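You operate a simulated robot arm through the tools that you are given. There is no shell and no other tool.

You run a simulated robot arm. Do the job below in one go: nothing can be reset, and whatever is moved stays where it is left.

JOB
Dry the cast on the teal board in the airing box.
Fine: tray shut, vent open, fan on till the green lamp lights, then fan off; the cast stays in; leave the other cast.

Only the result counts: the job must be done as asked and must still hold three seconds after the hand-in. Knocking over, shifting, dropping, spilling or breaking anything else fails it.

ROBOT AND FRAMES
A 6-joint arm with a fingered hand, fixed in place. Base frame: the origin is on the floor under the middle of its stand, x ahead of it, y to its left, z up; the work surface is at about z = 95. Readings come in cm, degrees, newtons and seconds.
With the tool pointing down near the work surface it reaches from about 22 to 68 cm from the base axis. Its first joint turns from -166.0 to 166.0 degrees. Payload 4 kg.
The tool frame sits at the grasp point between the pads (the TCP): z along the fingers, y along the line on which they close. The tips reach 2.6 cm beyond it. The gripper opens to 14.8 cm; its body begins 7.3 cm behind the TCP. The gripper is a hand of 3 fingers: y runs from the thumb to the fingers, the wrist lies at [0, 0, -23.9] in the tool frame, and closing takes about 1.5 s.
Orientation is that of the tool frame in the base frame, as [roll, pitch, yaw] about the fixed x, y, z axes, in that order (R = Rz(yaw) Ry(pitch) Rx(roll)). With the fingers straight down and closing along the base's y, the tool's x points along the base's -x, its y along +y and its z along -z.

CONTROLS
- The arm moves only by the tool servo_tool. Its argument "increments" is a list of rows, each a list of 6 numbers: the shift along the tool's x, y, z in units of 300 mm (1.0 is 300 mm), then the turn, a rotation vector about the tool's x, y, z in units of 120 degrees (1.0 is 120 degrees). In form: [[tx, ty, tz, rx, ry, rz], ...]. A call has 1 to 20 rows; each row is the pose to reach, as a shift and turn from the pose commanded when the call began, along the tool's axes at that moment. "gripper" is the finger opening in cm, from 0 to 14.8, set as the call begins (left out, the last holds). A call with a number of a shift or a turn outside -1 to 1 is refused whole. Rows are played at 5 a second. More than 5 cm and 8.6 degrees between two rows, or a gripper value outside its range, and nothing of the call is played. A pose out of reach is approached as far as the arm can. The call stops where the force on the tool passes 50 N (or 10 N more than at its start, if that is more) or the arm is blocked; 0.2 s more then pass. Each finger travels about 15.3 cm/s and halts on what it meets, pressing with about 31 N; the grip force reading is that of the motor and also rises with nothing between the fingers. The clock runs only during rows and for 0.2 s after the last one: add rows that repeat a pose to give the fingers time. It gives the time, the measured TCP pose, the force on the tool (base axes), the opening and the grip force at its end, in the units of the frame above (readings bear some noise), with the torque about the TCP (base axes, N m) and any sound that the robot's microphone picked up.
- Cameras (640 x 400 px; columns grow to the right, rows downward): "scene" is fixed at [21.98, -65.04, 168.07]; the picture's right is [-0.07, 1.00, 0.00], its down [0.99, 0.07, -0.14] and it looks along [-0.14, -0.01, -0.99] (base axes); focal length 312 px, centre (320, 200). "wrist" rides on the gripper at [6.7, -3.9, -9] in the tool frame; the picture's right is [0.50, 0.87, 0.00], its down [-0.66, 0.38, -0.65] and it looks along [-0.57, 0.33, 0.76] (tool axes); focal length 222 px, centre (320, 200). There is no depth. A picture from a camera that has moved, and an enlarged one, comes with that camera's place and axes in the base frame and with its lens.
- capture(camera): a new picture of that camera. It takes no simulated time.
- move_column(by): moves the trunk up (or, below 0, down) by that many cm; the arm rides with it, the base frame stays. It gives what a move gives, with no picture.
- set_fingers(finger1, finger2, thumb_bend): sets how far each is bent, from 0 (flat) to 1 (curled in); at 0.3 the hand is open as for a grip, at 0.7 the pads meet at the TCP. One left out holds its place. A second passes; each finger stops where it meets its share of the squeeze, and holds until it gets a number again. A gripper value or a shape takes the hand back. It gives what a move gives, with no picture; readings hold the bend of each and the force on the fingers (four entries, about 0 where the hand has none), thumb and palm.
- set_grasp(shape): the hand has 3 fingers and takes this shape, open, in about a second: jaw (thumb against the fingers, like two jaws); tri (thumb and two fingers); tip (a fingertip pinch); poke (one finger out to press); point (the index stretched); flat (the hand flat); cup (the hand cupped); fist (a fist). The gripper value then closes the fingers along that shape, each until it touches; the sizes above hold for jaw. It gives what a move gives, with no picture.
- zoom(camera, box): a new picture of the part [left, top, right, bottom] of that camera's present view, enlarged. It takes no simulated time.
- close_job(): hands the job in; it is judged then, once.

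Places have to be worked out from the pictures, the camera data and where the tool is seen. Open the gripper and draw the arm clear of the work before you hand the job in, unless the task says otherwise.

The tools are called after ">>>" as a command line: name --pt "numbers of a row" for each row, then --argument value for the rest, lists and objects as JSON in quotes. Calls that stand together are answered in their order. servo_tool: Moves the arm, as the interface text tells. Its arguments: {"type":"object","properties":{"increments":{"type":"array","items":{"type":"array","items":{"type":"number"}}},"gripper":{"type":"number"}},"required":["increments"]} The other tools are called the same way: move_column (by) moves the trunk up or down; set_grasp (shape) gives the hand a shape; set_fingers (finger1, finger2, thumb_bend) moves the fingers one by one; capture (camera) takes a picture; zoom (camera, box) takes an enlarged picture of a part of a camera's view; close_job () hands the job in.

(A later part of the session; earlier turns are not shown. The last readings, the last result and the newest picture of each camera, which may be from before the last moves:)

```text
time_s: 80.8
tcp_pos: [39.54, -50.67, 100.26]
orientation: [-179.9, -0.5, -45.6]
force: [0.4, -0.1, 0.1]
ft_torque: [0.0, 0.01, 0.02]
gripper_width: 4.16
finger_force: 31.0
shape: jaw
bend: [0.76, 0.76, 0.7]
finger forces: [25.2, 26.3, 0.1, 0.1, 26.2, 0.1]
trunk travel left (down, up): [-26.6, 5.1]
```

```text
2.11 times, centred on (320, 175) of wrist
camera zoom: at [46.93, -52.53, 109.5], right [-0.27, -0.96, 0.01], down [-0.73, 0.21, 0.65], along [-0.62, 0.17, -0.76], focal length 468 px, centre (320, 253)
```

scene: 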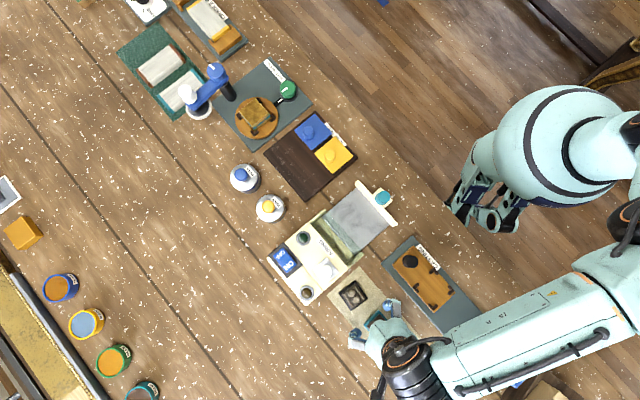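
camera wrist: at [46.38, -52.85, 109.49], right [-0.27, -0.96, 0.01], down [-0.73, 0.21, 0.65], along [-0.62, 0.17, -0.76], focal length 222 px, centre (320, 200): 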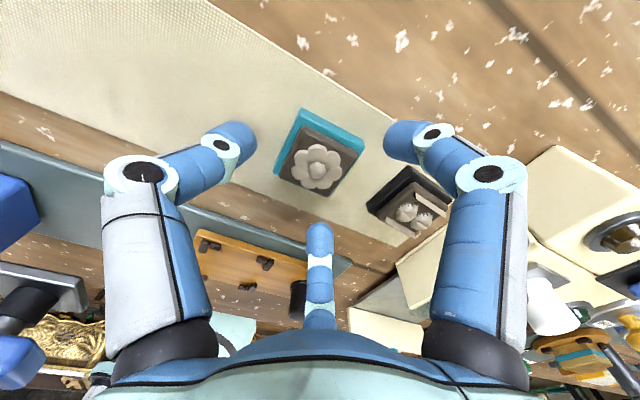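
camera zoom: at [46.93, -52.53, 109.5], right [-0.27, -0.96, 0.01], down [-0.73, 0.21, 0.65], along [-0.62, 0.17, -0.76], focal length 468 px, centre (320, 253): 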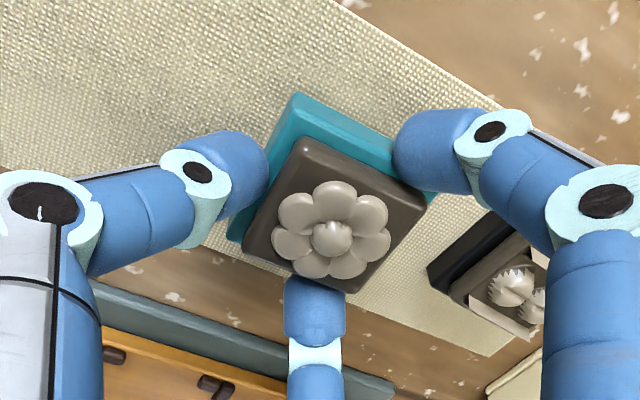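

The cast is held rigidly. For the tray I want the thumb along the slide axis (narrowest hand extent between glass edge and front panel), so I lift to z≈112, then carry it over the tray while turning 90° (the board is square, so it stays aligned).

>>> servo_tool --pt "0 0 -0.06 0 0 0" --pt "0 0 -0.12 0 0 0" --pt "0 0 -0.18 0 0 0" --pt "0 0 -0.24 0 0 0" --pt "0 0 -0.3 0 0 0" --pt "0 0 -0.36 0 0 0" --pt "0 0 -0.4 0 0 0" --pt "0 0 -0.4 0 0 0"

>>> servo_tool --pt "-0.0302 0.0549 0 0 0 -0.0577" --pt "-0.0603 0.1098 0 0 0 -0.1154" --pt "-0.0905 0.1648 0 0 0 -0.1731" --pt "-0.1206 0.2197 0 0 0 -0.2308" --pt "-0.1508 0.2746 0 0 0 -0.2885" --pt "-0.1809 0.3295 0 0 0 -0.3462" --pt "-0.2111 0.3845 0 0 0 -0.4038" --pt "-0.2412 0.4394 0 0 0 -0.4615" --pt "-0.2714 0.4943 0 0 0 -0.5192" --pt "-0.3015 0.5492 0 0 0 -0.5769" --pt "-0.3317 0.6042 0 0 0 -0.6346" --pt "-0.3618 0.6591 0 0 0 -0.6923" --pt "-0.392 0.714 0 0 0 -0.75" --pt "-0.392 0.714 0 0 0 -0.75"

>>> capture --camera "wrist"

>>> capture --camera "scene"

```text
time_s: 82.6
tcp_pos: [39.29, -50.33, 112.2]
orientation: [-180.0, -0.5, -45.7]
force: [0.6, 0.2, -0.2]
ft_torque: [-0.04, 0.06, 0.02]
gripper_width: 4.14
finger_force: 30.6
shape: jaw
bend: [0.76, 0.76, 0.7]
finger forces: [25.4, 26.2, 0.0, 0.0, 26.0, 0.0]
trunk travel left (down, up): [-26.6, 5.1]
```

```text
time_s: 85.6
tcp_pos: [15.79, -56.9, 112.15]
orientation: [179.4, 0.0, 44.3]
force: [-0.1, 0.3, -0.1]
ft_torque: [-0.01, 0.01, 0.02]
gripper_width: 4.13
finger_force: 31.2
shape: jaw
bend: [0.76, 0.76, 0.7]
finger forces: [25.4, 26.2, 0.0, 0.0, 25.9, 0.1]
trunk travel left (down, up): [-26.6, 5.1]
```

```text
taken
camera wrist: at [17.79, -49.3, 121.2], right [0.96, -0.27, 0.01], down [-0.21, -0.72, 0.66], along [-0.17, -0.64, -0.75], focal length 222 px, centre (320, 200)
```

wrist: 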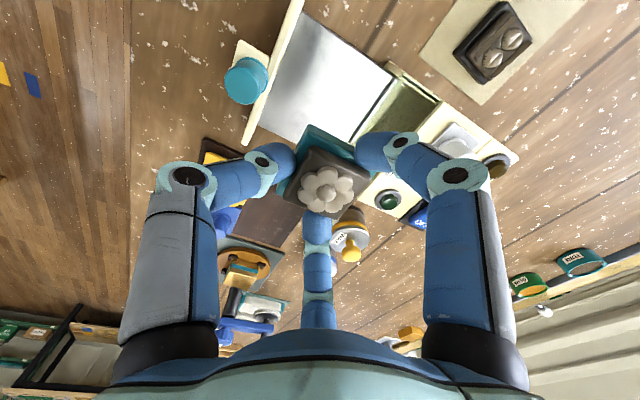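

```text
taken
```

scene: 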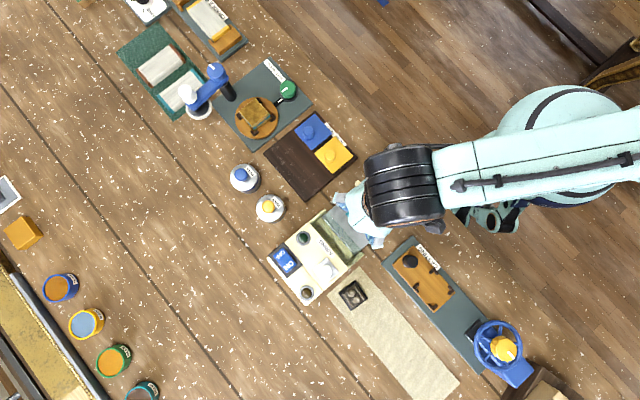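

Cast is held over the open plate, TCP at L≈6.4, S≈8.6. I lower in stages, first to TCP z≈103 (cast bottom ≈100, at rim height), and look.

>>> servo_tool --pt "0 0 0.06 0 0 0" --pt "0 0 0.12 0 0 0" --pt "0 0 0.18 0 0 0" --pt "0 0 0.24 0 0 0" --pt "0 0 0.28 0 0 0" --pt "0 0 0.305 0 0 0" --pt "0 0 0.305 0 0 0"

>>> capture --camera "wrist"

>>> zoom --camera "scene" --box '[290, 150, 420, 270]'

```text
time_s: 87.2
tcp_pos: [15.84, -56.99, 103.17]
orientation: [179.5, 0.0, 44.4]
force: [-0.7, -0.3, -1.5]
ft_torque: [0.01, -0.03, 0.03]
gripper_width: 4.13
finger_force: 31.2
shape: jaw
bend: [0.76, 0.76, 0.69]
finger forces: [25.4, 26.2, 0.1, 0.0, 25.9, 0.1]
trunk travel left (down, up): [-26.6, 5.1]
```

```text
taken
camera wrist: at [17.88, -49.22, 112.14], right [0.96, -0.27, 0.01], down [-0.21, -0.72, 0.66], along [-0.17, -0.64, -0.75], focal length 222 px, centre (320, 200)
```

wrist: 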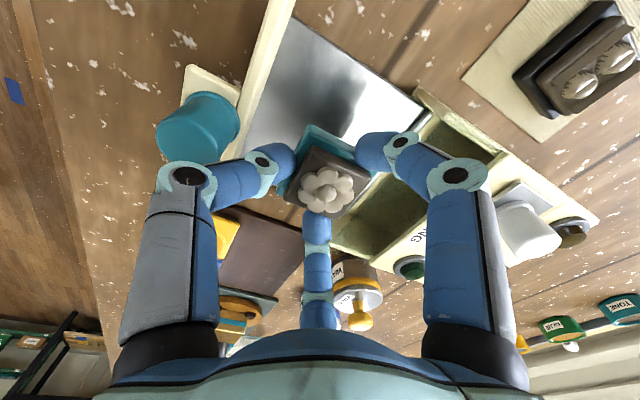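

```text
3.33 times, centred on (355, 210) of scene
camera zoom: at [21.98, -65.04, 168.07], right [-0.07, 1.0, 0.0], down [0.99, 0.07, -0.14], along [-0.14, -0.01, -0.99], focal length 1039 px, centre (203, 167)
```

zoom: 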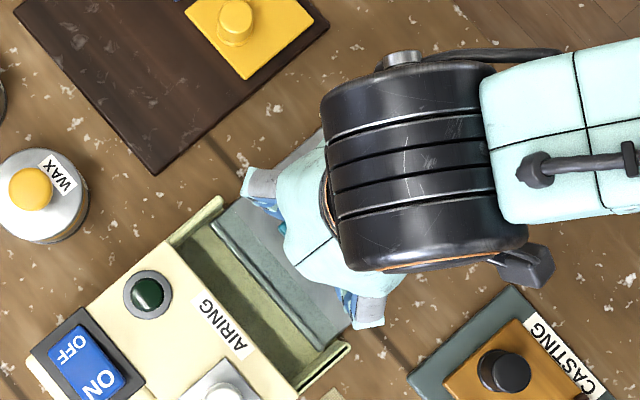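

Clearances look as computed: the knuckles stay outside the glass edge. I lower a further 1 cm in small steps watching for contact.

>>> servo_tool --pt "0 0 0.008 0 0 0" --pt "0 0 0.016 0 0 0" --pt "0 0 0.024 0 0 0" --pt "0 0 0.033 0 0 0" --pt "0 0 0.033 0 0 0"

>>> zoom --camera "wrist" --box '[160, 0, 520, 280]'

```text
time_s: 88.4
tcp_pos: [15.84, -57.01, 102.08]
orientation: [179.4, -0.1, 44.2]
force: [0.0, 0.7, -1.3]
ft_torque: [0.02, 0.03, -0.03]
gripper_width: 4.11
finger_force: 31.3
shape: jaw
bend: [0.76, 0.76, 0.69]
finger forces: [25.4, 26.3, 0.1, 0.0, 26.3, 0.0]
trunk travel left (down, up): [-26.6, 5.1]
```

```text
1.43 times, centred on (340, 140) of wrist
camera zoom: at [17.87, -49.32, 111.18], right [0.96, -0.27, 0.01], down [-0.21, -0.72, 0.66], along [-0.17, -0.63, -0.75], focal length 317 px, centre (291, 286)
```

zoom: 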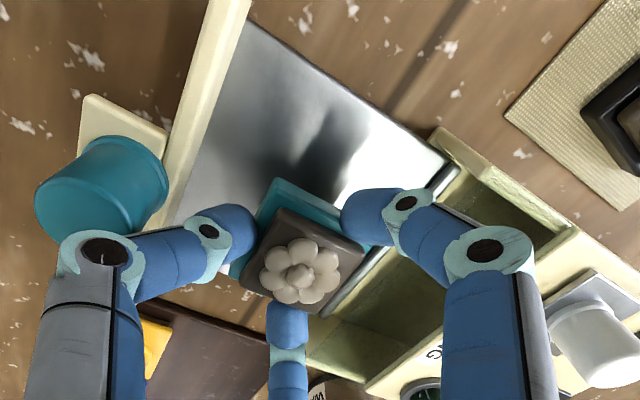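

Still no contact. I lower another 0.5 cm.

>>> servo_tool --pt "0 0 0.006 0 0 0" --pt "0 0 0.012 0 0 0" --pt "0 0 0.017 0 0 0" --pt "0 0 0.017 0 0 0"

>>> servo_tool --pt "0 0 0.005 0 0 0" --pt "0 0 0.01 0 0 0" --pt "0 0 0.01 0 0 0"

```text
time_s: 89.4
tcp_pos: [15.9, -57.05, 101.56]
orientation: [179.4, 0.1, 44.2]
force: [0.6, -0.1, 0.6]
ft_torque: [0.07, 0.01, 0.0]
gripper_width: 4.14
finger_force: 31.0
shape: jaw
bend: [0.76, 0.76, 0.7]
finger forces: [25.4, 26.2, 0.0, 0.1, 27.0, 0.1]
trunk travel left (down, up): [-26.6, 5.1]
```

```text
time_s: 90.2
tcp_pos: [15.87, -57.05, 101.16]
orientation: [179.4, 0.1, 44.3]
force: [1.1, -0.4, 0.5]
ft_torque: [0.06, 0.04, -0.02]
gripper_width: 4.14
finger_force: 30.7
shape: jaw
bend: [0.76, 0.76, 0.69]
finger forces: [25.4, 26.3, 0.0, 0.0, 26.9, 0.0]
trunk travel left (down, up): [-26.6, 5.1]
```

TCP 101.2, cast bottom ≈98.2, only a hint of load on the thumb. I continue in 0.3 cm steps.

>>> servo_tool --pt "0 0 0.005 0 0 0" --pt "0 0 0.01 0 0 0" --pt "0 0 0.01 0 0 0"

>>> servo_tool --pt "0 0 0.005 0 0 0" --pt "0 0 0.01 0 0 0" --pt "0 0 0.01 0 0 0"

>>> zoom --camera "wrist" --box '[160, 0, 520, 280]'

```text
time_s: 91.0
tcp_pos: [15.85, -57.08, 100.89]
orientation: [179.5, 0.0, 44.3]
force: [-0.1, -0.8, -0.3]
ft_torque: [0.01, 0.04, -0.01]
gripper_width: 4.14
finger_force: 30.8
shape: jaw
bend: [0.76, 0.76, 0.69]
finger forces: [25.3, 26.3, 0.0, 0.1, 26.0, 0.1]
trunk travel left (down, up): [-26.6, 5.1]
```

```text
time_s: 91.8
tcp_pos: [15.72, -57.04, 100.65]
orientation: [179.4, 0.0, 44.3]
force: [0.1, -0.2, 0.1]
ft_torque: [0.04, 0.02, 0.03]
gripper_width: 4.12
finger_force: 30.9
shape: jaw
bend: [0.76, 0.76, 0.7]
finger forces: [25.4, 26.3, 0.0, 0.0, 26.6, 0.1]
trunk travel left (down, up): [-26.6, 5.1]
```

```text
1.43 times, centred on (340, 140) of wrist
camera zoom: at [17.77, -49.32, 109.69], right [0.96, -0.27, 0.01], down [-0.21, -0.72, 0.66], along [-0.17, -0.63, -0.75], focal length 317 px, centre (291, 286)
```

zoom: 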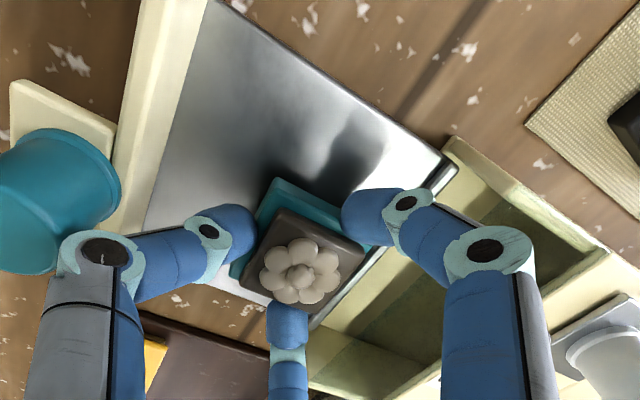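

No contact forces, and the view shows more free plate next to the thumb than expected: the freely sliding tray has apparently crept outward. I check in the scene camera.

>>> zoom --camera "scene" --box '[300, 160, 400, 260]'

>>> capture --camera "wrist"

```text
4.00 times, centred on (350, 210) of scene
camera zoom: at [21.98, -65.04, 168.07], right [-0.07, 1.0, 0.0], down [0.99, 0.07, -0.14], along [-0.14, -0.01, -0.99], focal length 1247 px, centre (200, 160)
```

zoom: 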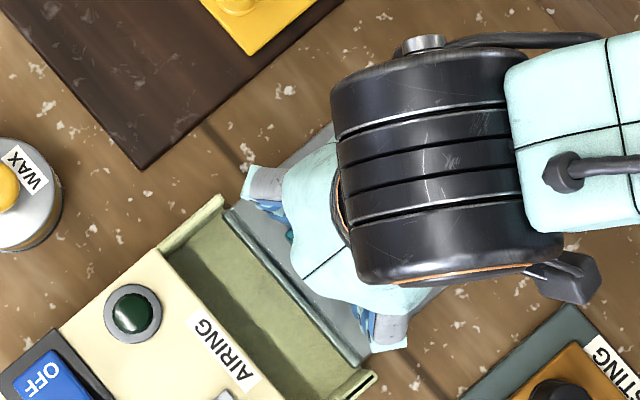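

```text
taken
camera wrist: at [17.77, -49.32, 109.69], right [0.96, -0.27, 0.01], down [-0.21, -0.72, 0.66], along [-0.17, -0.63, -0.75], focal length 222 px, centre (320, 200)
```

wrist: 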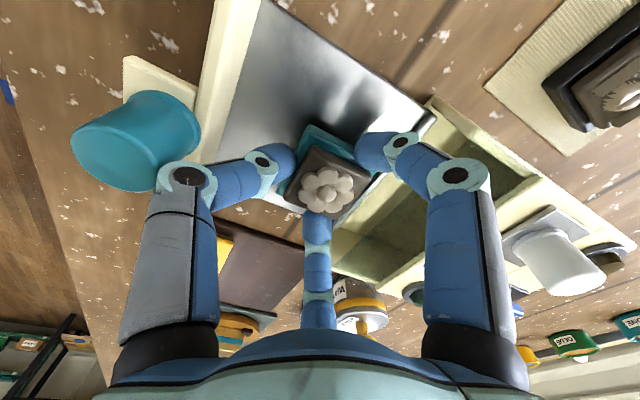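

The tray crept ~1.2 cm further (its rear edge is now at the chamber mouth), which gives the thumb room. I continue lowering in small steps until the board touches the plate.

>>> servo_tool --pt "0 0 0.004 0 0 0" --pt "0 0 0.008 0 0 0" --pt "0 0 0.008 0 0 0"

>>> servo_tool --pt "0 0 0.004 0 0 0" --pt "0 0 0.008 0 0 0" --pt "0 0 0.008 0 0 0"

>>> capture --camera "wrist"

```text
time_s: 92.6
tcp_pos: [15.86, -57.04, 100.3]
orientation: [179.3, 0.0, 44.3]
force: [0.0, 0.5, -0.6]
ft_torque: [-0.03, -0.01, -0.05]
gripper_width: 4.11
finger_force: 31.1
shape: jaw
bend: [0.76, 0.76, 0.69]
finger forces: [25.4, 26.3, 0.0, 0.0, 26.0, 0.1]
trunk travel left (down, up): [-26.6, 5.1]
```

```text
time_s: 93.4
tcp_pos: [15.89, -56.94, 100.11]
orientation: [179.5, 0.0, 44.3]
force: [-1.0, 0.3, -1.0]
ft_torque: [-0.03, -0.05, 0.0]
gripper_width: 4.12
finger_force: 30.8
shape: jaw
bend: [0.76, 0.76, 0.69]
finger forces: [25.3, 26.3, 0.0, 0.1, 25.9, 0.0]
trunk travel left (down, up): [-26.6, 5.1]
```

```text
taken
camera wrist: at [17.86, -49.29, 109.15], right [0.96, -0.27, 0.01], down [-0.21, -0.72, 0.66], along [-0.17, -0.64, -0.75], focal length 222 px, centre (320, 200)
```

wrist: 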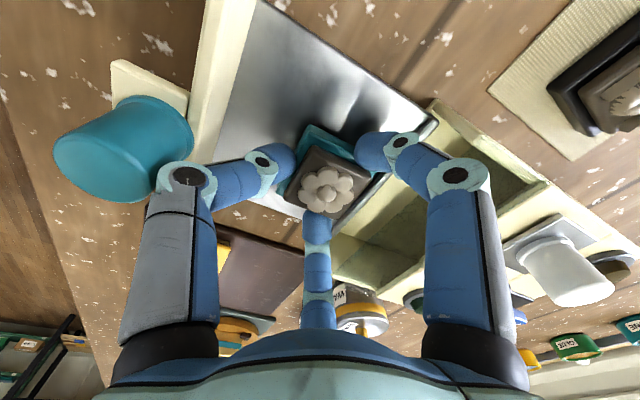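

Cast bottom now ≈96.95, still no touch. I continue in 0.2 cm steps.

>>> servo_tool --pt "0 0 0.003 0 0 0" --pt "0 0 0.007 0 0 0" --pt "0 0 0.007 0 0 0"

>>> servo_tool --pt "0 0 0.003 0 0 0" --pt "0 0 0.007 0 0 0" --pt "0 0 0.007 0 0 0"

>>> servo_tool --pt "0 0 0.003 0 0 0" --pt "0 0 0.007 0 0 0" --pt "0 0 0.007 0 0 0"

```text
time_s: 94.2
tcp_pos: [15.77, -57.04, 99.91]
orientation: [179.4, 0.0, 44.3]
force: [-0.7, -0.2, -0.6]
ft_torque: [0.03, 0.0, -0.01]
gripper_width: 4.09
finger_force: 30.6
shape: jaw
bend: [0.76, 0.76, 0.69]
finger forces: [25.3, 26.2, 0.0, 0.0, 25.9, 0.0]
trunk travel left (down, up): [-26.6, 5.1]
```

```text
time_s: 95.0
tcp_pos: [15.8, -57.09, 99.59]
orientation: [179.4, 0.0, 44.3]
force: [0.1, -0.1, -1.2]
ft_torque: [-0.02, 0.02, 0.03]
gripper_width: 4.14
finger_force: 31.3
shape: jaw
bend: [0.76, 0.76, 0.69]
finger forces: [25.4, 26.2, 0.1, 0.0, 25.9, 0.0]
trunk travel left (down, up): [-26.6, 5.1]
```

```text
time_s: 95.8
tcp_pos: [15.8, -57.11, 99.46]
orientation: [179.5, 0.0, 44.3]
force: [1.1, -0.1, -0.3]
ft_torque: [-0.02, -0.02, -0.01]
gripper_width: 4.12
finger_force: 31.2
shape: jaw
bend: [0.76, 0.76, 0.69]
finger forces: [25.4, 26.2, 0.0, 0.0, 25.9, 0.0]
trunk travel left (down, up): [-26.6, 5.1]
```

Cast bottom ≈96.3 and still free. I zoom to judge the remaining gap from the board's reflection on the plate.

>>> zoom --camera "wrist" --box '[200, 60, 440, 230]'

>>> servo_tool --pt "0 0 0.003 0 0 0" --pt "0 0 0.006 0 0 0" --pt "0 0 0.006 0 0 0"

```text
2.35 times, centred on (320, 145) of wrist
camera zoom: at [17.84, -49.36, 108.61], right [0.96, -0.27, 0.01], down [-0.21, -0.72, 0.66], along [-0.17, -0.64, -0.75], focal length 523 px, centre (320, 329)
```

zoom: 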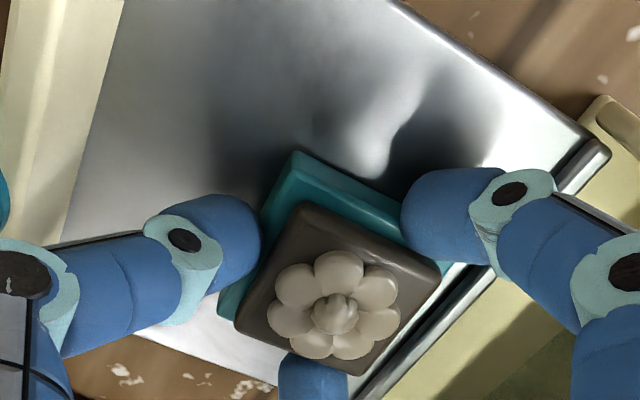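

```text
time_s: 96.6
tcp_pos: [15.88, -57.09, 99.45]
orientation: [179.4, 0.0, 44.3]
force: [-2.2, -1.0, 7.4]
ft_torque: [-0.03, -0.03, 0.0]
gripper_width: 4.13
finger_force: 31.0
shape: jaw
bend: [0.77, 0.76, 0.69]
finger forces: [26.2, 27.4, 0.1, 0.0, 27.3, 0.0]
trunk travel left (down, up): [-26.6, 5.1]
```

The board has touched the plate (7 N). I release with a small opening so nothing else is nudged.

>>> servo_tool --pt "0 0 -0.002 0 0 0" --pt "0 0 -0.002 0 0 0" --pt "0 0 -0.002 0 0 0" --pt "0 0 -0.002 0 0 0" --gripper 5.3

>>> zoom --camera "wrist" --box '[180, 40, 460, 240]'

```text
time_s: 97.6
tcp_pos: [15.79, -57.01, 99.41]
orientation: [179.5, -0.1, 44.4]
force: [0.8, -0.1, 0.9]
ft_torque: [0.01, 0.02, -0.01]
gripper_width: 5.32
finger_force: 0.0
shape: jaw
bend: [0.77, 0.77, 0.7]
finger forces: [0.9, 0.7, 0.0, 0.0, 0.6, 0.0]
trunk travel left (down, up): [-26.6, 5.1]
```

```text
2.00 times, centred on (320, 140) of wrist
camera zoom: at [17.85, -49.33, 108.45], right [0.96, -0.27, 0.01], down [-0.21, -0.72, 0.66], along [-0.17, -0.63, -0.75], focal length 444 px, centre (320, 320)
```

zoom: 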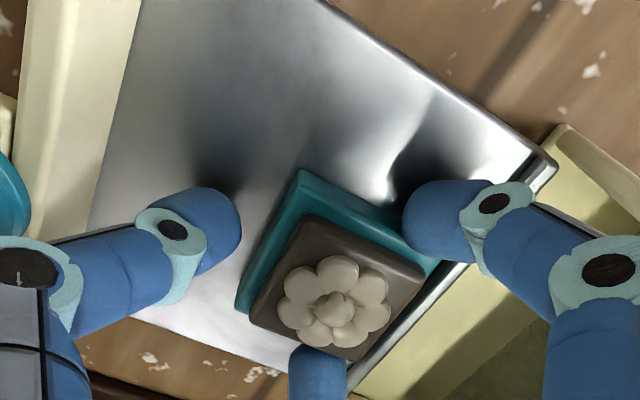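

The thumb is clear; the two fingers still brush the board. I open a little more (6.3 cm).

>>> servo_tool --pt "0 0 0 0 0 0" --pt "0 0 0 0 0 0" --pt "0 0 0 0 0 0" --gripper 6.3

>>> zoom --camera "wrist" --box '[180, 40, 460, 240]'

```text
time_s: 98.4
tcp_pos: [15.95, -57.0, 99.42]
orientation: [179.3, -0.1, 44.2]
force: [-0.1, 0.6, -0.4]
ft_torque: [-0.05, 0.04, -0.01]
gripper_width: 6.26
finger_force: 0.1
shape: jaw
bend: [0.77, 0.77, 0.7]
finger forces: [0.1, 0.0, 0.0, 0.0, 0.2, 0.0]
trunk travel left (down, up): [-26.6, 5.1]
```

```text
2.00 times, centred on (320, 140) of wrist
camera zoom: at [17.85, -49.33, 108.46], right [0.96, -0.27, 0.01], down [-0.21, -0.72, 0.66], along [-0.17, -0.64, -0.75], focal length 444 px, centre (320, 320)
```

zoom: 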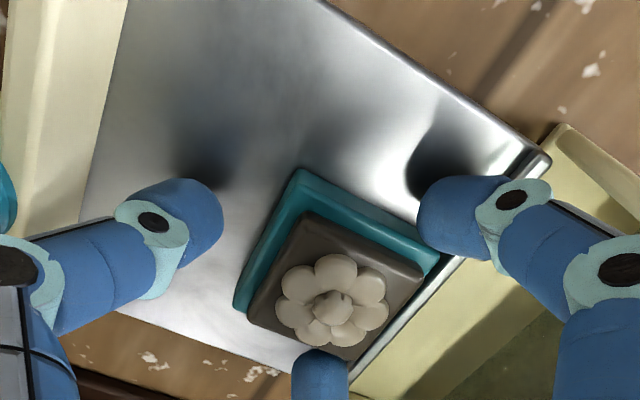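

All fingers are free and the cast rests flat on the plate. I rise straight up.

>>> servo_tool --pt "0 0 -0.02 0 0 0" --pt "0 0 -0.05 0 0 0" --pt "0 0 -0.1 0 0 0" --pt "0 0 -0.17 0 0 0" --pt "0 0 -0.25 0 0 0" --pt "0 0 -0.34 0 0 0"

>>> capture --camera "wrist"

>>> zoom --camera "scene" --box '[290, 150, 420, 270]'

```text
time_s: 99.8
tcp_pos: [15.79, -56.8, 109.72]
orientation: [179.5, 0.0, 44.3]
force: [-0.2, 0.5, -0.1]
ft_torque: [-0.02, -0.04, -0.01]
gripper_width: 6.27
finger_force: 0.1
shape: jaw
bend: [0.77, 0.77, 0.7]
finger forces: [0.1, 0.1, 0.0, 0.0, 0.0, 0.1]
trunk travel left (down, up): [-26.6, 5.1]
```

```text
taken
camera wrist: at [17.83, -49.21, 118.72], right [0.96, -0.27, 0.01], down [-0.21, -0.72, 0.66], along [-0.17, -0.63, -0.75], focal length 222 px, centre (320, 200)
```

wrist: 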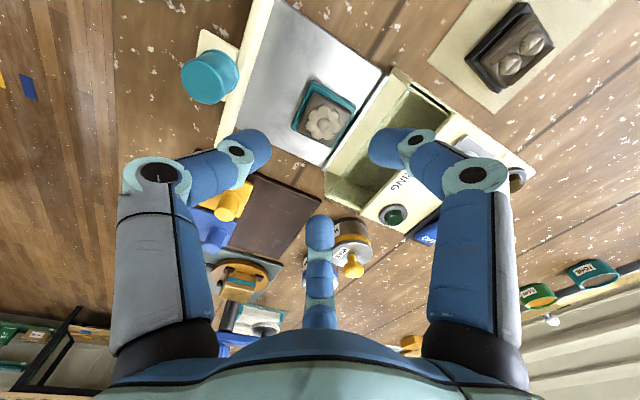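

```text
3.33 times, centred on (355, 210) of scene
camera zoom: at [21.98, -65.04, 168.07], right [-0.07, 1.0, 0.0], down [0.99, 0.07, -0.14], along [-0.14, -0.01, -0.99], focal length 1039 px, centre (203, 167)
```

zoom: 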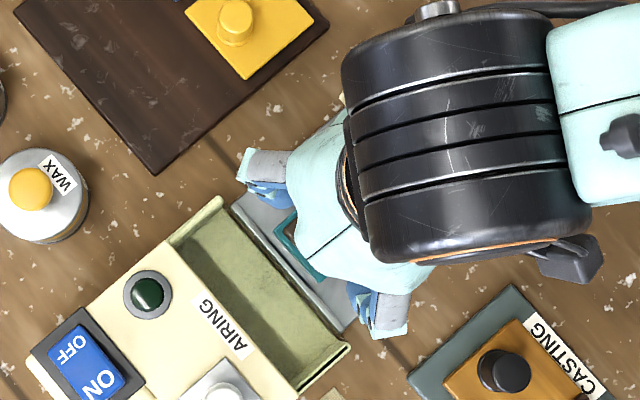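

The cast sits squarely on the tray, which is now fully out. I move over the knob to grip it again and push the tray shut.

>>> servo_tool --pt "0 -0.06 0 0 0 0" --pt "0 -0.12 0 0 0 0" --pt "-0.002 -0.18 0 0 0 0" --pt "-0.004 -0.24 0 0 0 0" --pt "-0.005 -0.2817 0 0 0 0" --pt "-0.005 -0.2817 0 0 0 0" --gripper 5.5

>>> capture --camera "wrist"

>>> zoom --camera "scene" --box '[290, 150, 420, 270]'

```text
time_s: 101.2
tcp_pos: [9.78, -50.91, 109.36]
orientation: [179.4, 0.1, 44.2]
force: [-0.4, 0.0, 0.3]
ft_torque: [0.01, -0.01, 0.05]
gripper_width: 5.54
finger_force: 0.1
shape: jaw
bend: [0.77, 0.77, 0.7]
finger forces: [0.0, 0.0, 0.0, 0.0, 0.0, 0.1]
trunk travel left (down, up): [-26.6, 5.1]
```

```text
taken
camera wrist: at [11.75, -43.37, 118.47], right [0.96, -0.27, 0.01], down [-0.21, -0.72, 0.66], along [-0.17, -0.63, -0.75], focal length 222 px, centre (320, 200)
```

wrist: 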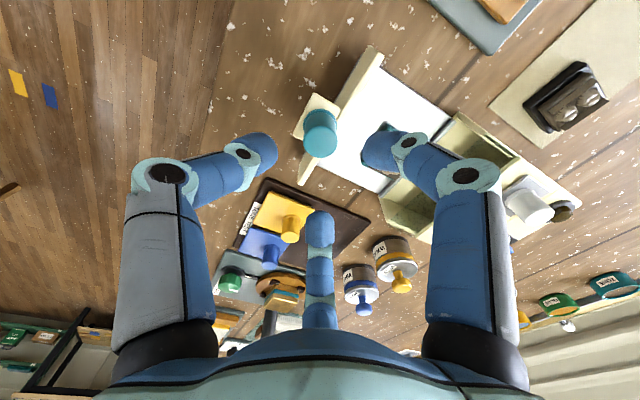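

```text
3.33 times, centred on (355, 210) of scene
camera zoom: at [21.98, -65.04, 168.07], right [-0.07, 1.0, 0.0], down [0.99, 0.07, -0.14], along [-0.14, -0.01, -0.99], focal length 1039 px, centre (203, 167)
```

zoom: 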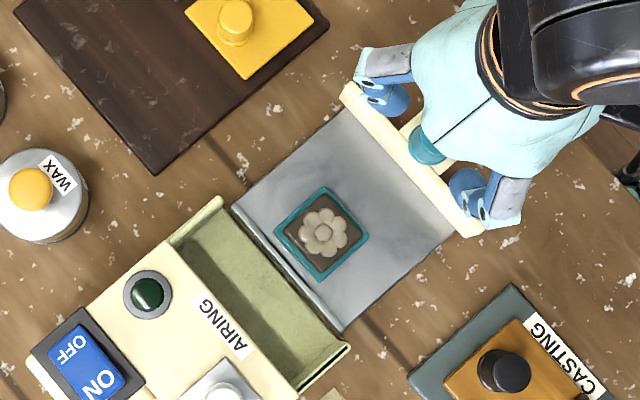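

The cast lies neatly on the tray and the knob is on the tool axis. I descend to the same height as before and grip the knob.

>>> servo_tool --pt "0 0 0.05 0 0 0" --pt "0 0 0.1 0 0 0" --pt "0 0 0.15 0 0 0" --pt "0 0 0.175 0 0 0" --pt "0 0 0.185 0 0 0" --pt "0 0 0.185 0 0 0"

>>> capture --camera "wrist"

```text
time_s: 102.6
tcp_pos: [9.9, -50.95, 103.86]
orientation: [179.4, 0.0, 44.3]
force: [0.1, 0.6, -0.1]
ft_torque: [0.01, 0.0, 0.03]
gripper_width: 5.55
finger_force: 0.0
shape: jaw
bend: [0.77, 0.77, 0.7]
finger forces: [0.0, 0.1, 0.0, 0.0, 0.0, 0.0]
trunk travel left (down, up): [-26.6, 5.1]
```

```text
taken
camera wrist: at [11.86, -43.33, 113.03], right [0.96, -0.27, 0.01], down [-0.21, -0.72, 0.66], along [-0.17, -0.64, -0.75], focal length 222 px, centre (320, 200)
```

wrist: 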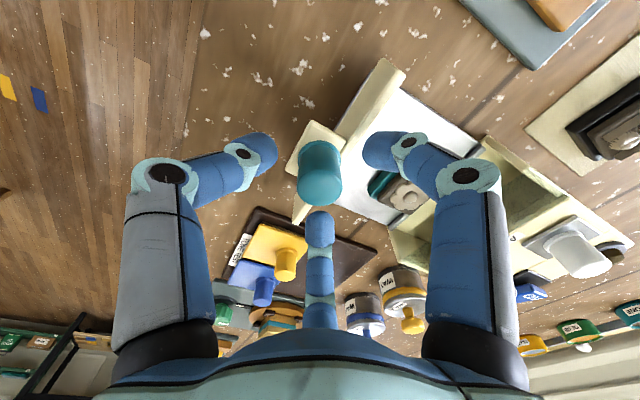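

The knob is centred between the fingertips. I close on it.

>>> servo_tool --pt "0 0 0 0 0 0" --pt "0 0 0 0 0 0" --pt "0 0 0 0 0 0" --pt "0 0 0 0 0 0" --pt "0 0 0 0 0 0" --pt "0 0 0 0 0 0" --gripper 0

```text
time_s: 104.0
tcp_pos: [9.93, -51.09, 103.96]
orientation: [179.6, -0.1, 44.4]
force: [-1.6, -1.8, -6.2]
ft_torque: [-0.01, 0.05, 0.04]
gripper_width: 1.96
finger_force: 30.9
shape: jaw
bend: [0.74, 0.74, 0.7]
finger forces: [27.0, 26.8, 0.1, 0.1, 27.6, 0.1]
trunk travel left (down, up): [-26.6, 5.1]
```

Gripped. I push the tray in slowly, 3 cm first, and watch the cast and forces.

>>> servo_tool --pt "0 0.01 0.001 0 0 0" --pt "0.0005 0.025 0.001 0 0 0" --pt "0.001 0.042 0.001 0 0 0" --pt "0.0015 0.06 0.001 0 0 0" --pt "0.002 0.08 0.001 0 0 0" --pt "0.0023 0.1 0.001 0 0 0" --pt "0.0023 0.1 0.001 0 0 0"

>>> capture --camera "wrist"

>>> zoom --camera "scene" --box '[290, 150, 420, 270]'

```text
time_s: 105.6
tcp_pos: [11.92, -53.26, 103.88]
orientation: [179.4, 0.1, 44.3]
force: [-4.5, -5.2, 1.6]
ft_torque: [-0.04, 0.07, 0.07]
gripper_width: 1.98
finger_force: 31.3
shape: jaw
bend: [0.74, 0.74, 0.7]
finger forces: [27.6, 29.8, 0.1, 0.0, 29.7, 0.0]
trunk travel left (down, up): [-26.6, 5.1]
```

```text
taken
camera wrist: at [14.0, -45.51, 112.95], right [0.96, -0.27, 0.01], down [-0.21, -0.72, 0.66], along [-0.17, -0.64, -0.75], focal length 222 px, centre (320, 200)
```

wrist: 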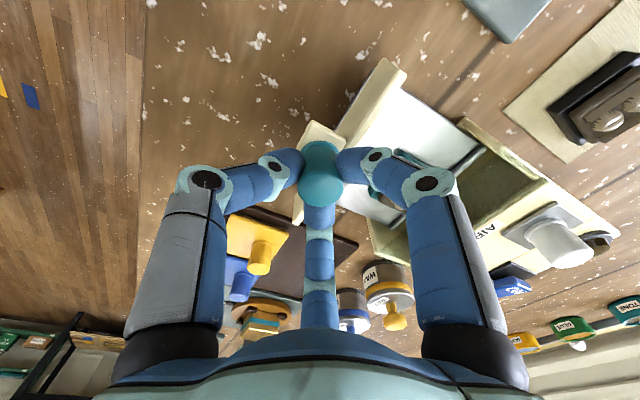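

```text
3.33 times, centred on (355, 210) of scene
camera zoom: at [21.98, -65.04, 168.07], right [-0.07, 1.0, 0.0], down [0.99, 0.07, -0.14], along [-0.14, -0.01, -0.99], focal length 1039 px, centre (203, 167)
```

zoom: 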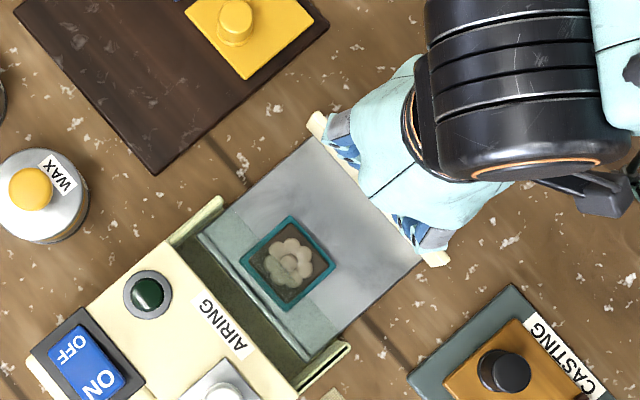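

The tray slides in smoothly and the cast passes under the glass. I continue pushing with a small lateral correction.

>>> servo_tool --pt "-0.002 0.015 0 0 0 0" --pt "-0.003 0.033 0 0 0 0" --pt "-0.003 0.052 0 0 0 0" --pt "-0.003 0.071 0 0 0 0" --pt "-0.003 0.09 0 0 0 0" --pt "-0.003 0.11 0 0 0 0" --pt "-0.003 0.13 0 0 0 0" --pt "-0.003 0.13 0 0 0 0"

>>> zoom --camera "scene" --box '[290, 150, 420, 270]'

```text
time_s: 107.4
tcp_pos: [14.68, -56.08, 103.89]
orientation: [179.6, 0.1, 44.3]
force: [1.9, 2.2, -11.4]
ft_torque: [0.05, -0.06, 0.02]
gripper_width: 1.95
finger_force: 31.1
shape: jaw
bend: [0.74, 0.74, 0.7]
finger forces: [29.1, 25.6, 0.0, 0.0, 27.3, 0.0]
trunk travel left (down, up): [-26.6, 5.1]
```

```text
3.33 times, centred on (355, 210) of scene
camera zoom: at [21.98, -65.04, 168.07], right [-0.07, 1.0, 0.0], down [0.99, 0.07, -0.14], along [-0.14, -0.01, -0.99], focal length 1039 px, centre (203, 167)
```

zoom: 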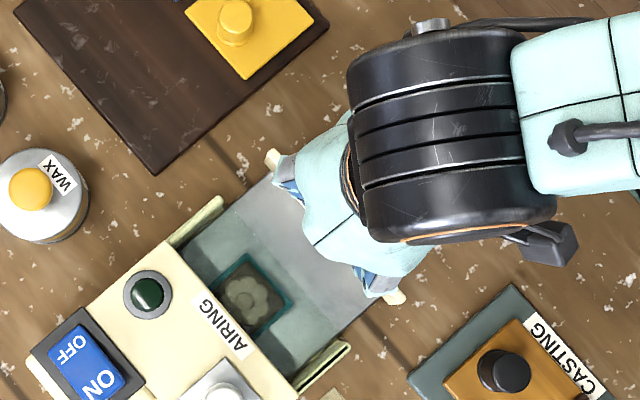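

About 4 cm remain. I keep pushing, easing slightly down.

>>> servo_tool --pt "0.001 0.015 0.002 0 0 0" --pt "0.001 0.033 0.003 0 0 0" --pt "0.001 0.052 0.003 0 0 0" --pt "0.001 0.071 0.003 0 0 0" --pt "0.001 0.09 0.003 0 0 0" --pt "0.001 0.105 0.003 0 0 0" --pt "0.001 0.12 0.003 0 0 0" --pt "0.001 0.12 0.003 0 0 0"

>>> zoom --camera "scene" --box '[290, 150, 420, 270]'

```text
time_s: 109.2
tcp_pos: [17.36, -58.64, 104.06]
orientation: [179.5, 0.0, 44.3]
force: [3.8, 4.7, -17.9]
ft_torque: [0.06, -0.05, -0.05]
gripper_width: 1.93
finger_force: 30.9
shape: jaw
bend: [0.74, 0.74, 0.7]
finger forces: [29.0, 25.0, 0.0, 0.0, 26.1, 0.0]
trunk travel left (down, up): [-26.6, 5.1]
```

```text
3.33 times, centred on (355, 210) of scene
camera zoom: at [21.98, -65.04, 168.07], right [-0.07, 1.0, 0.0], down [0.99, 0.07, -0.14], along [-0.14, -0.01, -0.99], focal length 1039 px, centre (203, 167)
```

zoom: 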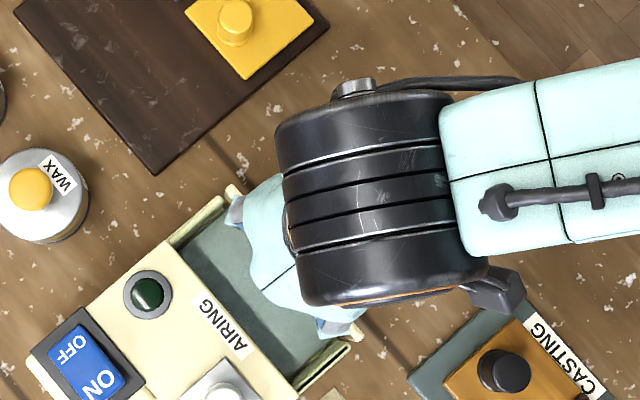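

Nearly shut; I push the final few millimetres, compensating the small upward drift.

>>> servo_tool --pt "-0.001 0.004 0.003 0 0 0" --pt "-0.001 0.008 0.006 0 0 0" --pt "-0.001 0.012 0.006 0 0 0" --pt "-0.001 0.016 0.006 0 0 0" --pt "-0.001 0.016 0.006 0 0 0"

```text
time_s: 110.4
tcp_pos: [17.58, -58.86, 103.87]
orientation: [179.4, 0.1, 44.3]
force: [4.4, 6.2, -2.5]
ft_torque: [0.17, -0.09, -0.04]
gripper_width: 1.96
finger_force: 30.9
shape: jaw
bend: [0.74, 0.74, 0.7]
finger forces: [30.5, 25.6, 0.0, 0.0, 28.4, 0.0]
trunk travel left (down, up): [-26.6, 5.1]
```

The knob is back at its original shut position. I press 0.3 cm more to confirm the stop.

>>> servo_tool --pt "0.002 0.004 0 0 0 0" --pt "0.003 0.008 0 0 0 0" --pt "0.003 0.011 0 0 0 0" --pt "0.003 0.011 0 0 0 0"

>>> capture --camera "wrist"

```text
time_s: 111.4
tcp_pos: [17.76, -59.03, 103.89]
orientation: [179.4, 0.1, 44.3]
force: [-6.5, 9.8, 5.1]
ft_torque: [0.29, 0.15, -0.04]
gripper_width: 1.99
finger_force: 30.9
shape: jaw
bend: [0.74, 0.74, 0.7]
finger forces: [27.0, 25.7, 0.0, 0.0, 35.6, 0.0]
trunk travel left (down, up): [-26.6, 5.1]
```

```text
taken
camera wrist: at [19.71, -51.34, 112.95], right [0.96, -0.27, 0.01], down [-0.21, -0.72, 0.66], along [-0.17, -0.64, -0.75], focal length 222 px, centre (320, 200)
```

wrist: 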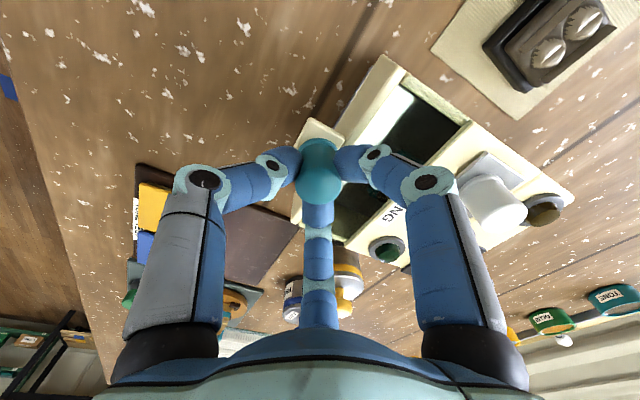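

The stop is felt (11 N outward reaction): the tray is shut. I relax slightly, release the knob and rise.

>>> servo_tool --pt "0 -0.004 0 0 0 0" --pt "0 -0.004 0 0 0 0" --pt "0 -0.004 0 0 0 0" --pt "0 -0.004 0 0 0 0" --pt "0 -0.004 -0.02 0 0 0" --pt "0 -0.004 -0.08 0 0 0" --pt "0 -0.004 -0.16 0 0 0" --pt "0 -0.004 -0.22 0 0 0" --gripper 5.5

>>> capture --camera "wrist"

>>> zoom --camera "scene" --box '[260, 190, 380, 310]'

```text
time_s: 113.2
tcp_pos: [17.8, -58.99, 110.33]
orientation: [179.3, 0.0, 44.3]
force: [0.4, 0.5, -0.3]
ft_torque: [0.01, 0.02, 0.04]
gripper_width: 5.48
finger_force: 0.0
shape: jaw
bend: [0.77, 0.77, 0.7]
finger forces: [0.0, 0.0, 0.0, 0.1, 0.0, 0.0]
trunk travel left (down, up): [-26.6, 5.1]
```

```text
taken
camera wrist: at [19.7, -51.3, 119.37], right [0.96, -0.27, 0.01], down [-0.21, -0.72, 0.66], along [-0.17, -0.64, -0.75], focal length 222 px, centre (320, 200)
```

wrist: 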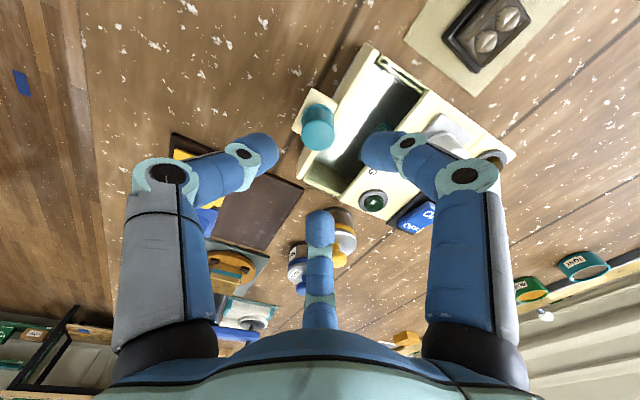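

```text
3.33 times, centred on (320, 250) of scene
camera zoom: at [21.98, -65.04, 168.07], right [-0.07, 1.0, 0.0], down [0.99, 0.07, -0.14], along [-0.14, -0.01, -0.99], focal length 1039 px, centre (320, 33)
```

zoom: 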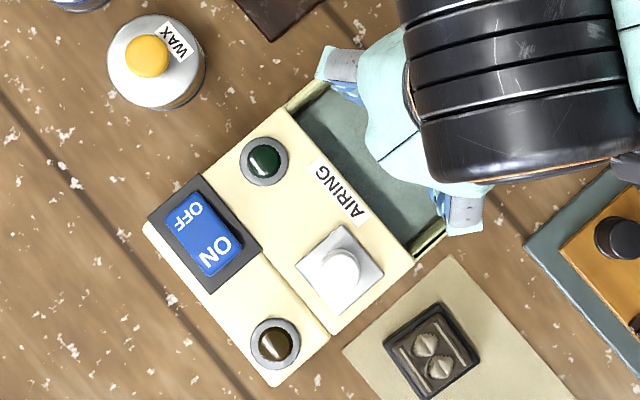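

The tray is shut. Next the vent; I zoom in on its plate and knob for any slot or track that shows how it moves.

>>> zoom --camera "scene" --box '[305, 250, 350, 290]'

>>> zoom --camera "wrist" --box '[380, 90, 520, 190]'

```text
10.00 times, centred on (328, 270) of scene
camera zoom: at [21.98, -65.04, 168.07], right [-0.07, 1.0, 0.0], down [0.99, 0.07, -0.14], along [-0.14, -0.01, -0.99], focal length 3118 px, centre (245, -500)
```

zoom: 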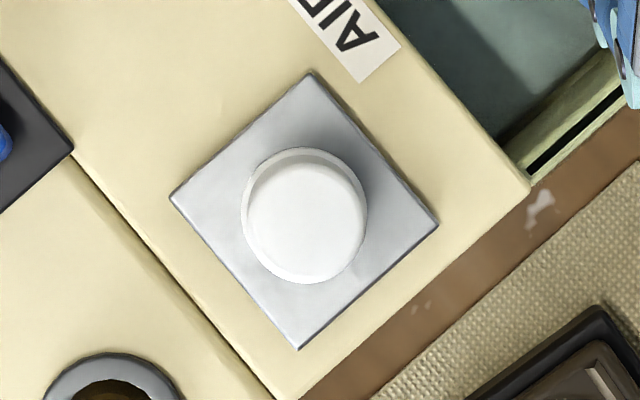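

```text
4.00 times, centred on (450, 140) of wrist
camera zoom: at [19.7, -51.3, 119.37], right [0.96, -0.27, 0.01], down [-0.21, -0.72, 0.66], along [-0.17, -0.64, -0.75], focal length 888 px, centre (-200, 440)
```

zoom: 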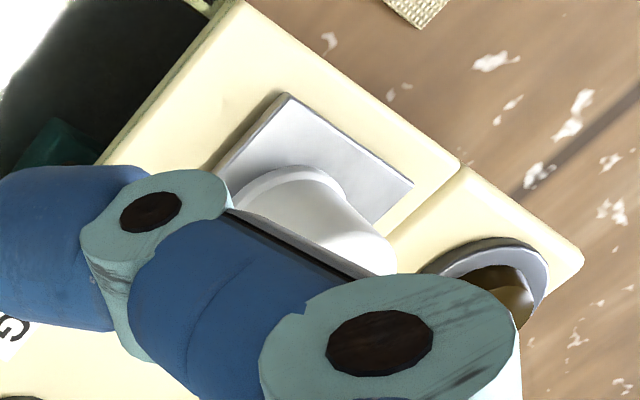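

The vent is a flat sliding cover: only the direction toward the green lamp (-L) leaves room to slide (~4.7 cm), so I'll push its knob that way. The teal board can be glimpsed under the glass. I take the poke shape and move to the knob's far (+L) side at z≈110.

>>> set_grasp --shape "poke"

>>> servo_tool --pt "0.04 0.05 0 0 0 0" --pt "0.08 0.1 0 0 0 0" --pt "0.12 0.15 0 0 0 0" --pt "0.16 0.2 0 0 0 0" --pt "0.2 0.25 0 0 0 0" --pt "0.2237 0.286 0 0 0 0" --pt "0.2237 0.286 0 0 0 0"

>>> capture --camera "wrist"

>>> capture --camera "scene"

```text
time_s: 114.1
tcp_pos: [17.6, -59.03, 110.28]
orientation: [179.5, -0.1, 44.3]
force: [0.5, 0.3, -0.3]
ft_torque: [0.0, 0.0, 0.01]
gripper_width: 0.0
finger_force: 0.0
shape: poke
bend: [1.0, 1.0, 0.4]
finger forces: [0.0, 0.0, 0.0, 0.0, 0.0, 0.0]
trunk travel left (down, up): [-26.6, 5.1]
```

```text
time_s: 115.7
tcp_pos: [28.43, -60.39, 110.45]
orientation: [179.4, -0.1, 44.3]
force: [-0.6, -0.3, -0.2]
ft_torque: [-0.01, 0.0, 0.01]
gripper_width: 0.0
finger_force: 0.2
shape: poke
bend: [1.0, 1.0, 0.4]
finger forces: [0.0, 0.0, 0.0, 0.1, 0.0, 0.0]
trunk travel left (down, up): [-26.6, 5.1]
```

```text
taken
camera wrist: at [30.42, -52.7, 119.53], right [0.96, -0.27, 0.01], down [-0.21, -0.72, 0.66], along [-0.17, -0.64, -0.75], focal length 222 px, centre (320, 200)
```

wrist: 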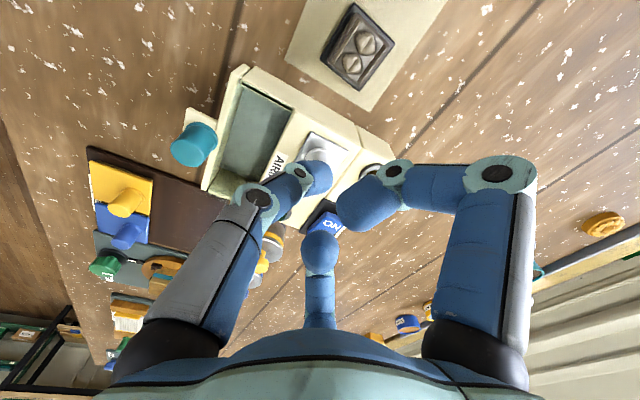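

```text
taken
```

scene: 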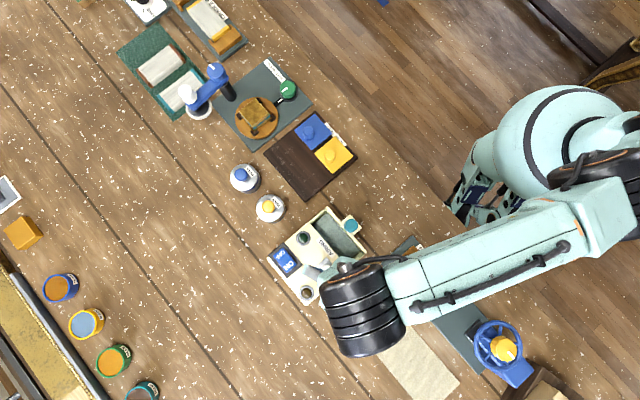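

The hand reached above the far side of the vent. I zoom to fix the knob's exact place before lowering.

>>> zoom --camera "wrist" --box '[200, 60, 400, 230]'

```text
2.35 times, centred on (300, 145) of wrist
camera zoom: at [30.42, -52.7, 119.53], right [0.96, -0.27, 0.01], down [-0.21, -0.72, 0.66], along [-0.17, -0.64, -0.75], focal length 523 px, centre (367, 329)
```

zoom: 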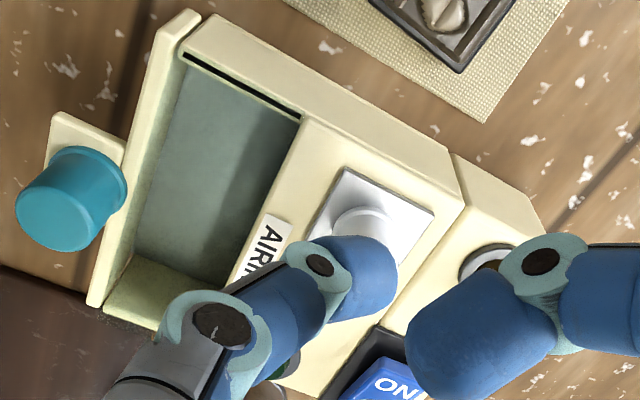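

Knob centre at about L=10.05, S=-4.1. I lower the thumb beside its +L face to a tip height of ≈102.3 (TCP ≈105).

>>> servo_tool --pt "0 0.017 0.05 0 0 0" --pt "0 0.017 0.1 0 0 0" --pt "0 0.017 0.14 0 0 0" --pt "0 0.017 0.165 0 0 0" --pt "0 0.017 0.18 0 0 0" --pt "0 0.017 0.18 0 0 0"

>>> zoom --camera "wrist" --box '[200, 60, 440, 250]'

>>> zoom --camera "scene" --box '[265, 215, 375, 315]'

```text
time_s: 117.1
tcp_pos: [28.74, -60.88, 105.15]
orientation: [179.5, 0.0, 44.3]
force: [0.1, -0.7, 0.6]
ft_torque: [-0.02, 0.0, -0.03]
gripper_width: 0.0
finger_force: 0.0
shape: poke
bend: [1.0, 1.0, 0.4]
finger forces: [0.1, 0.0, 0.0, 0.0, 0.0, 0.0]
trunk travel left (down, up): [-26.6, 5.1]
```

```text
2.11 times, centred on (320, 155) of wrist
camera zoom: at [30.8, -53.21, 114.18], right [0.96, -0.27, 0.01], down [-0.21, -0.72, 0.66], along [-0.17, -0.64, -0.75], focal length 468 px, centre (320, 295)
```

zoom: 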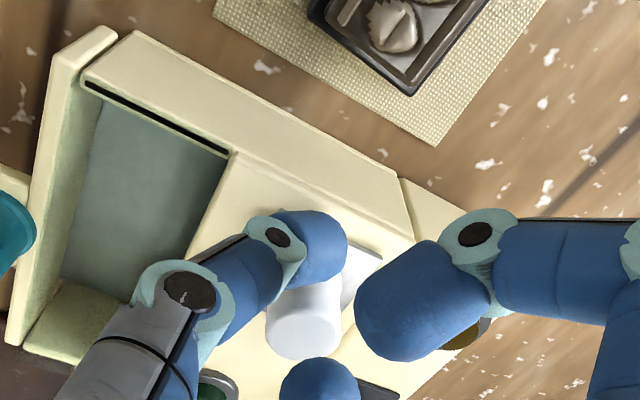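

```text
4.00 times, centred on (320, 265) of scene
camera zoom: at [21.98, -65.04, 168.07], right [-0.07, 1.0, 0.0], down [0.99, 0.07, -0.14], along [-0.14, -0.01, -0.99], focal length 1247 px, centre (320, -60)
```

zoom: 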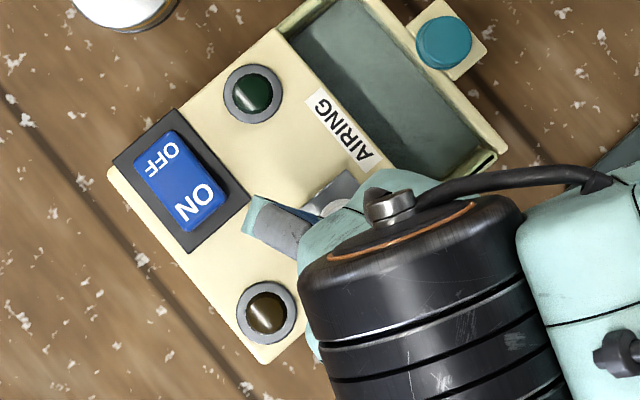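

The thumb stands on the +L side of the white knob. I push gently toward the green lamp, 1.5 cm first, watching force.

>>> servo_tool --pt "-0.01 0 0 0 0 0" --pt "-0.02 0 0 0 0 0" --pt "-0.03 0 0 0 0 0" --pt "-0.04 0 0 0 0 0" --pt "-0.05 0 0 0 0 0"

>>> zoom --camera "wrist" --box '[200, 60, 440, 250]'

```text
time_s: 118.3
tcp_pos: [27.78, -61.93, 104.97]
orientation: [179.4, 0.0, 44.3]
force: [-1.0, 0.5, -0.5]
ft_torque: [0.02, 0.02, 0.03]
gripper_width: 0.0
finger_force: 0.0
shape: poke
bend: [1.0, 1.0, 0.4]
finger forces: [0.0, 0.0, 0.0, 0.0, 0.7, 0.0]
trunk travel left (down, up): [-26.6, 5.1]
```

```text
2.11 times, centred on (320, 155) of wrist
camera zoom: at [29.8, -54.23, 114.16], right [0.96, -0.27, 0.01], down [-0.21, -0.72, 0.66], along [-0.17, -0.63, -0.75], focal length 468 px, centre (320, 295)
```

zoom: 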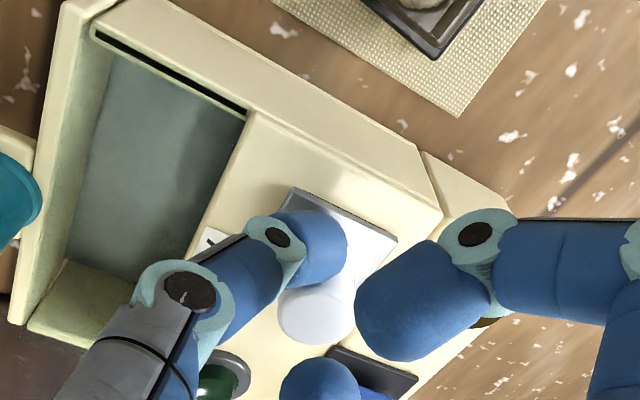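

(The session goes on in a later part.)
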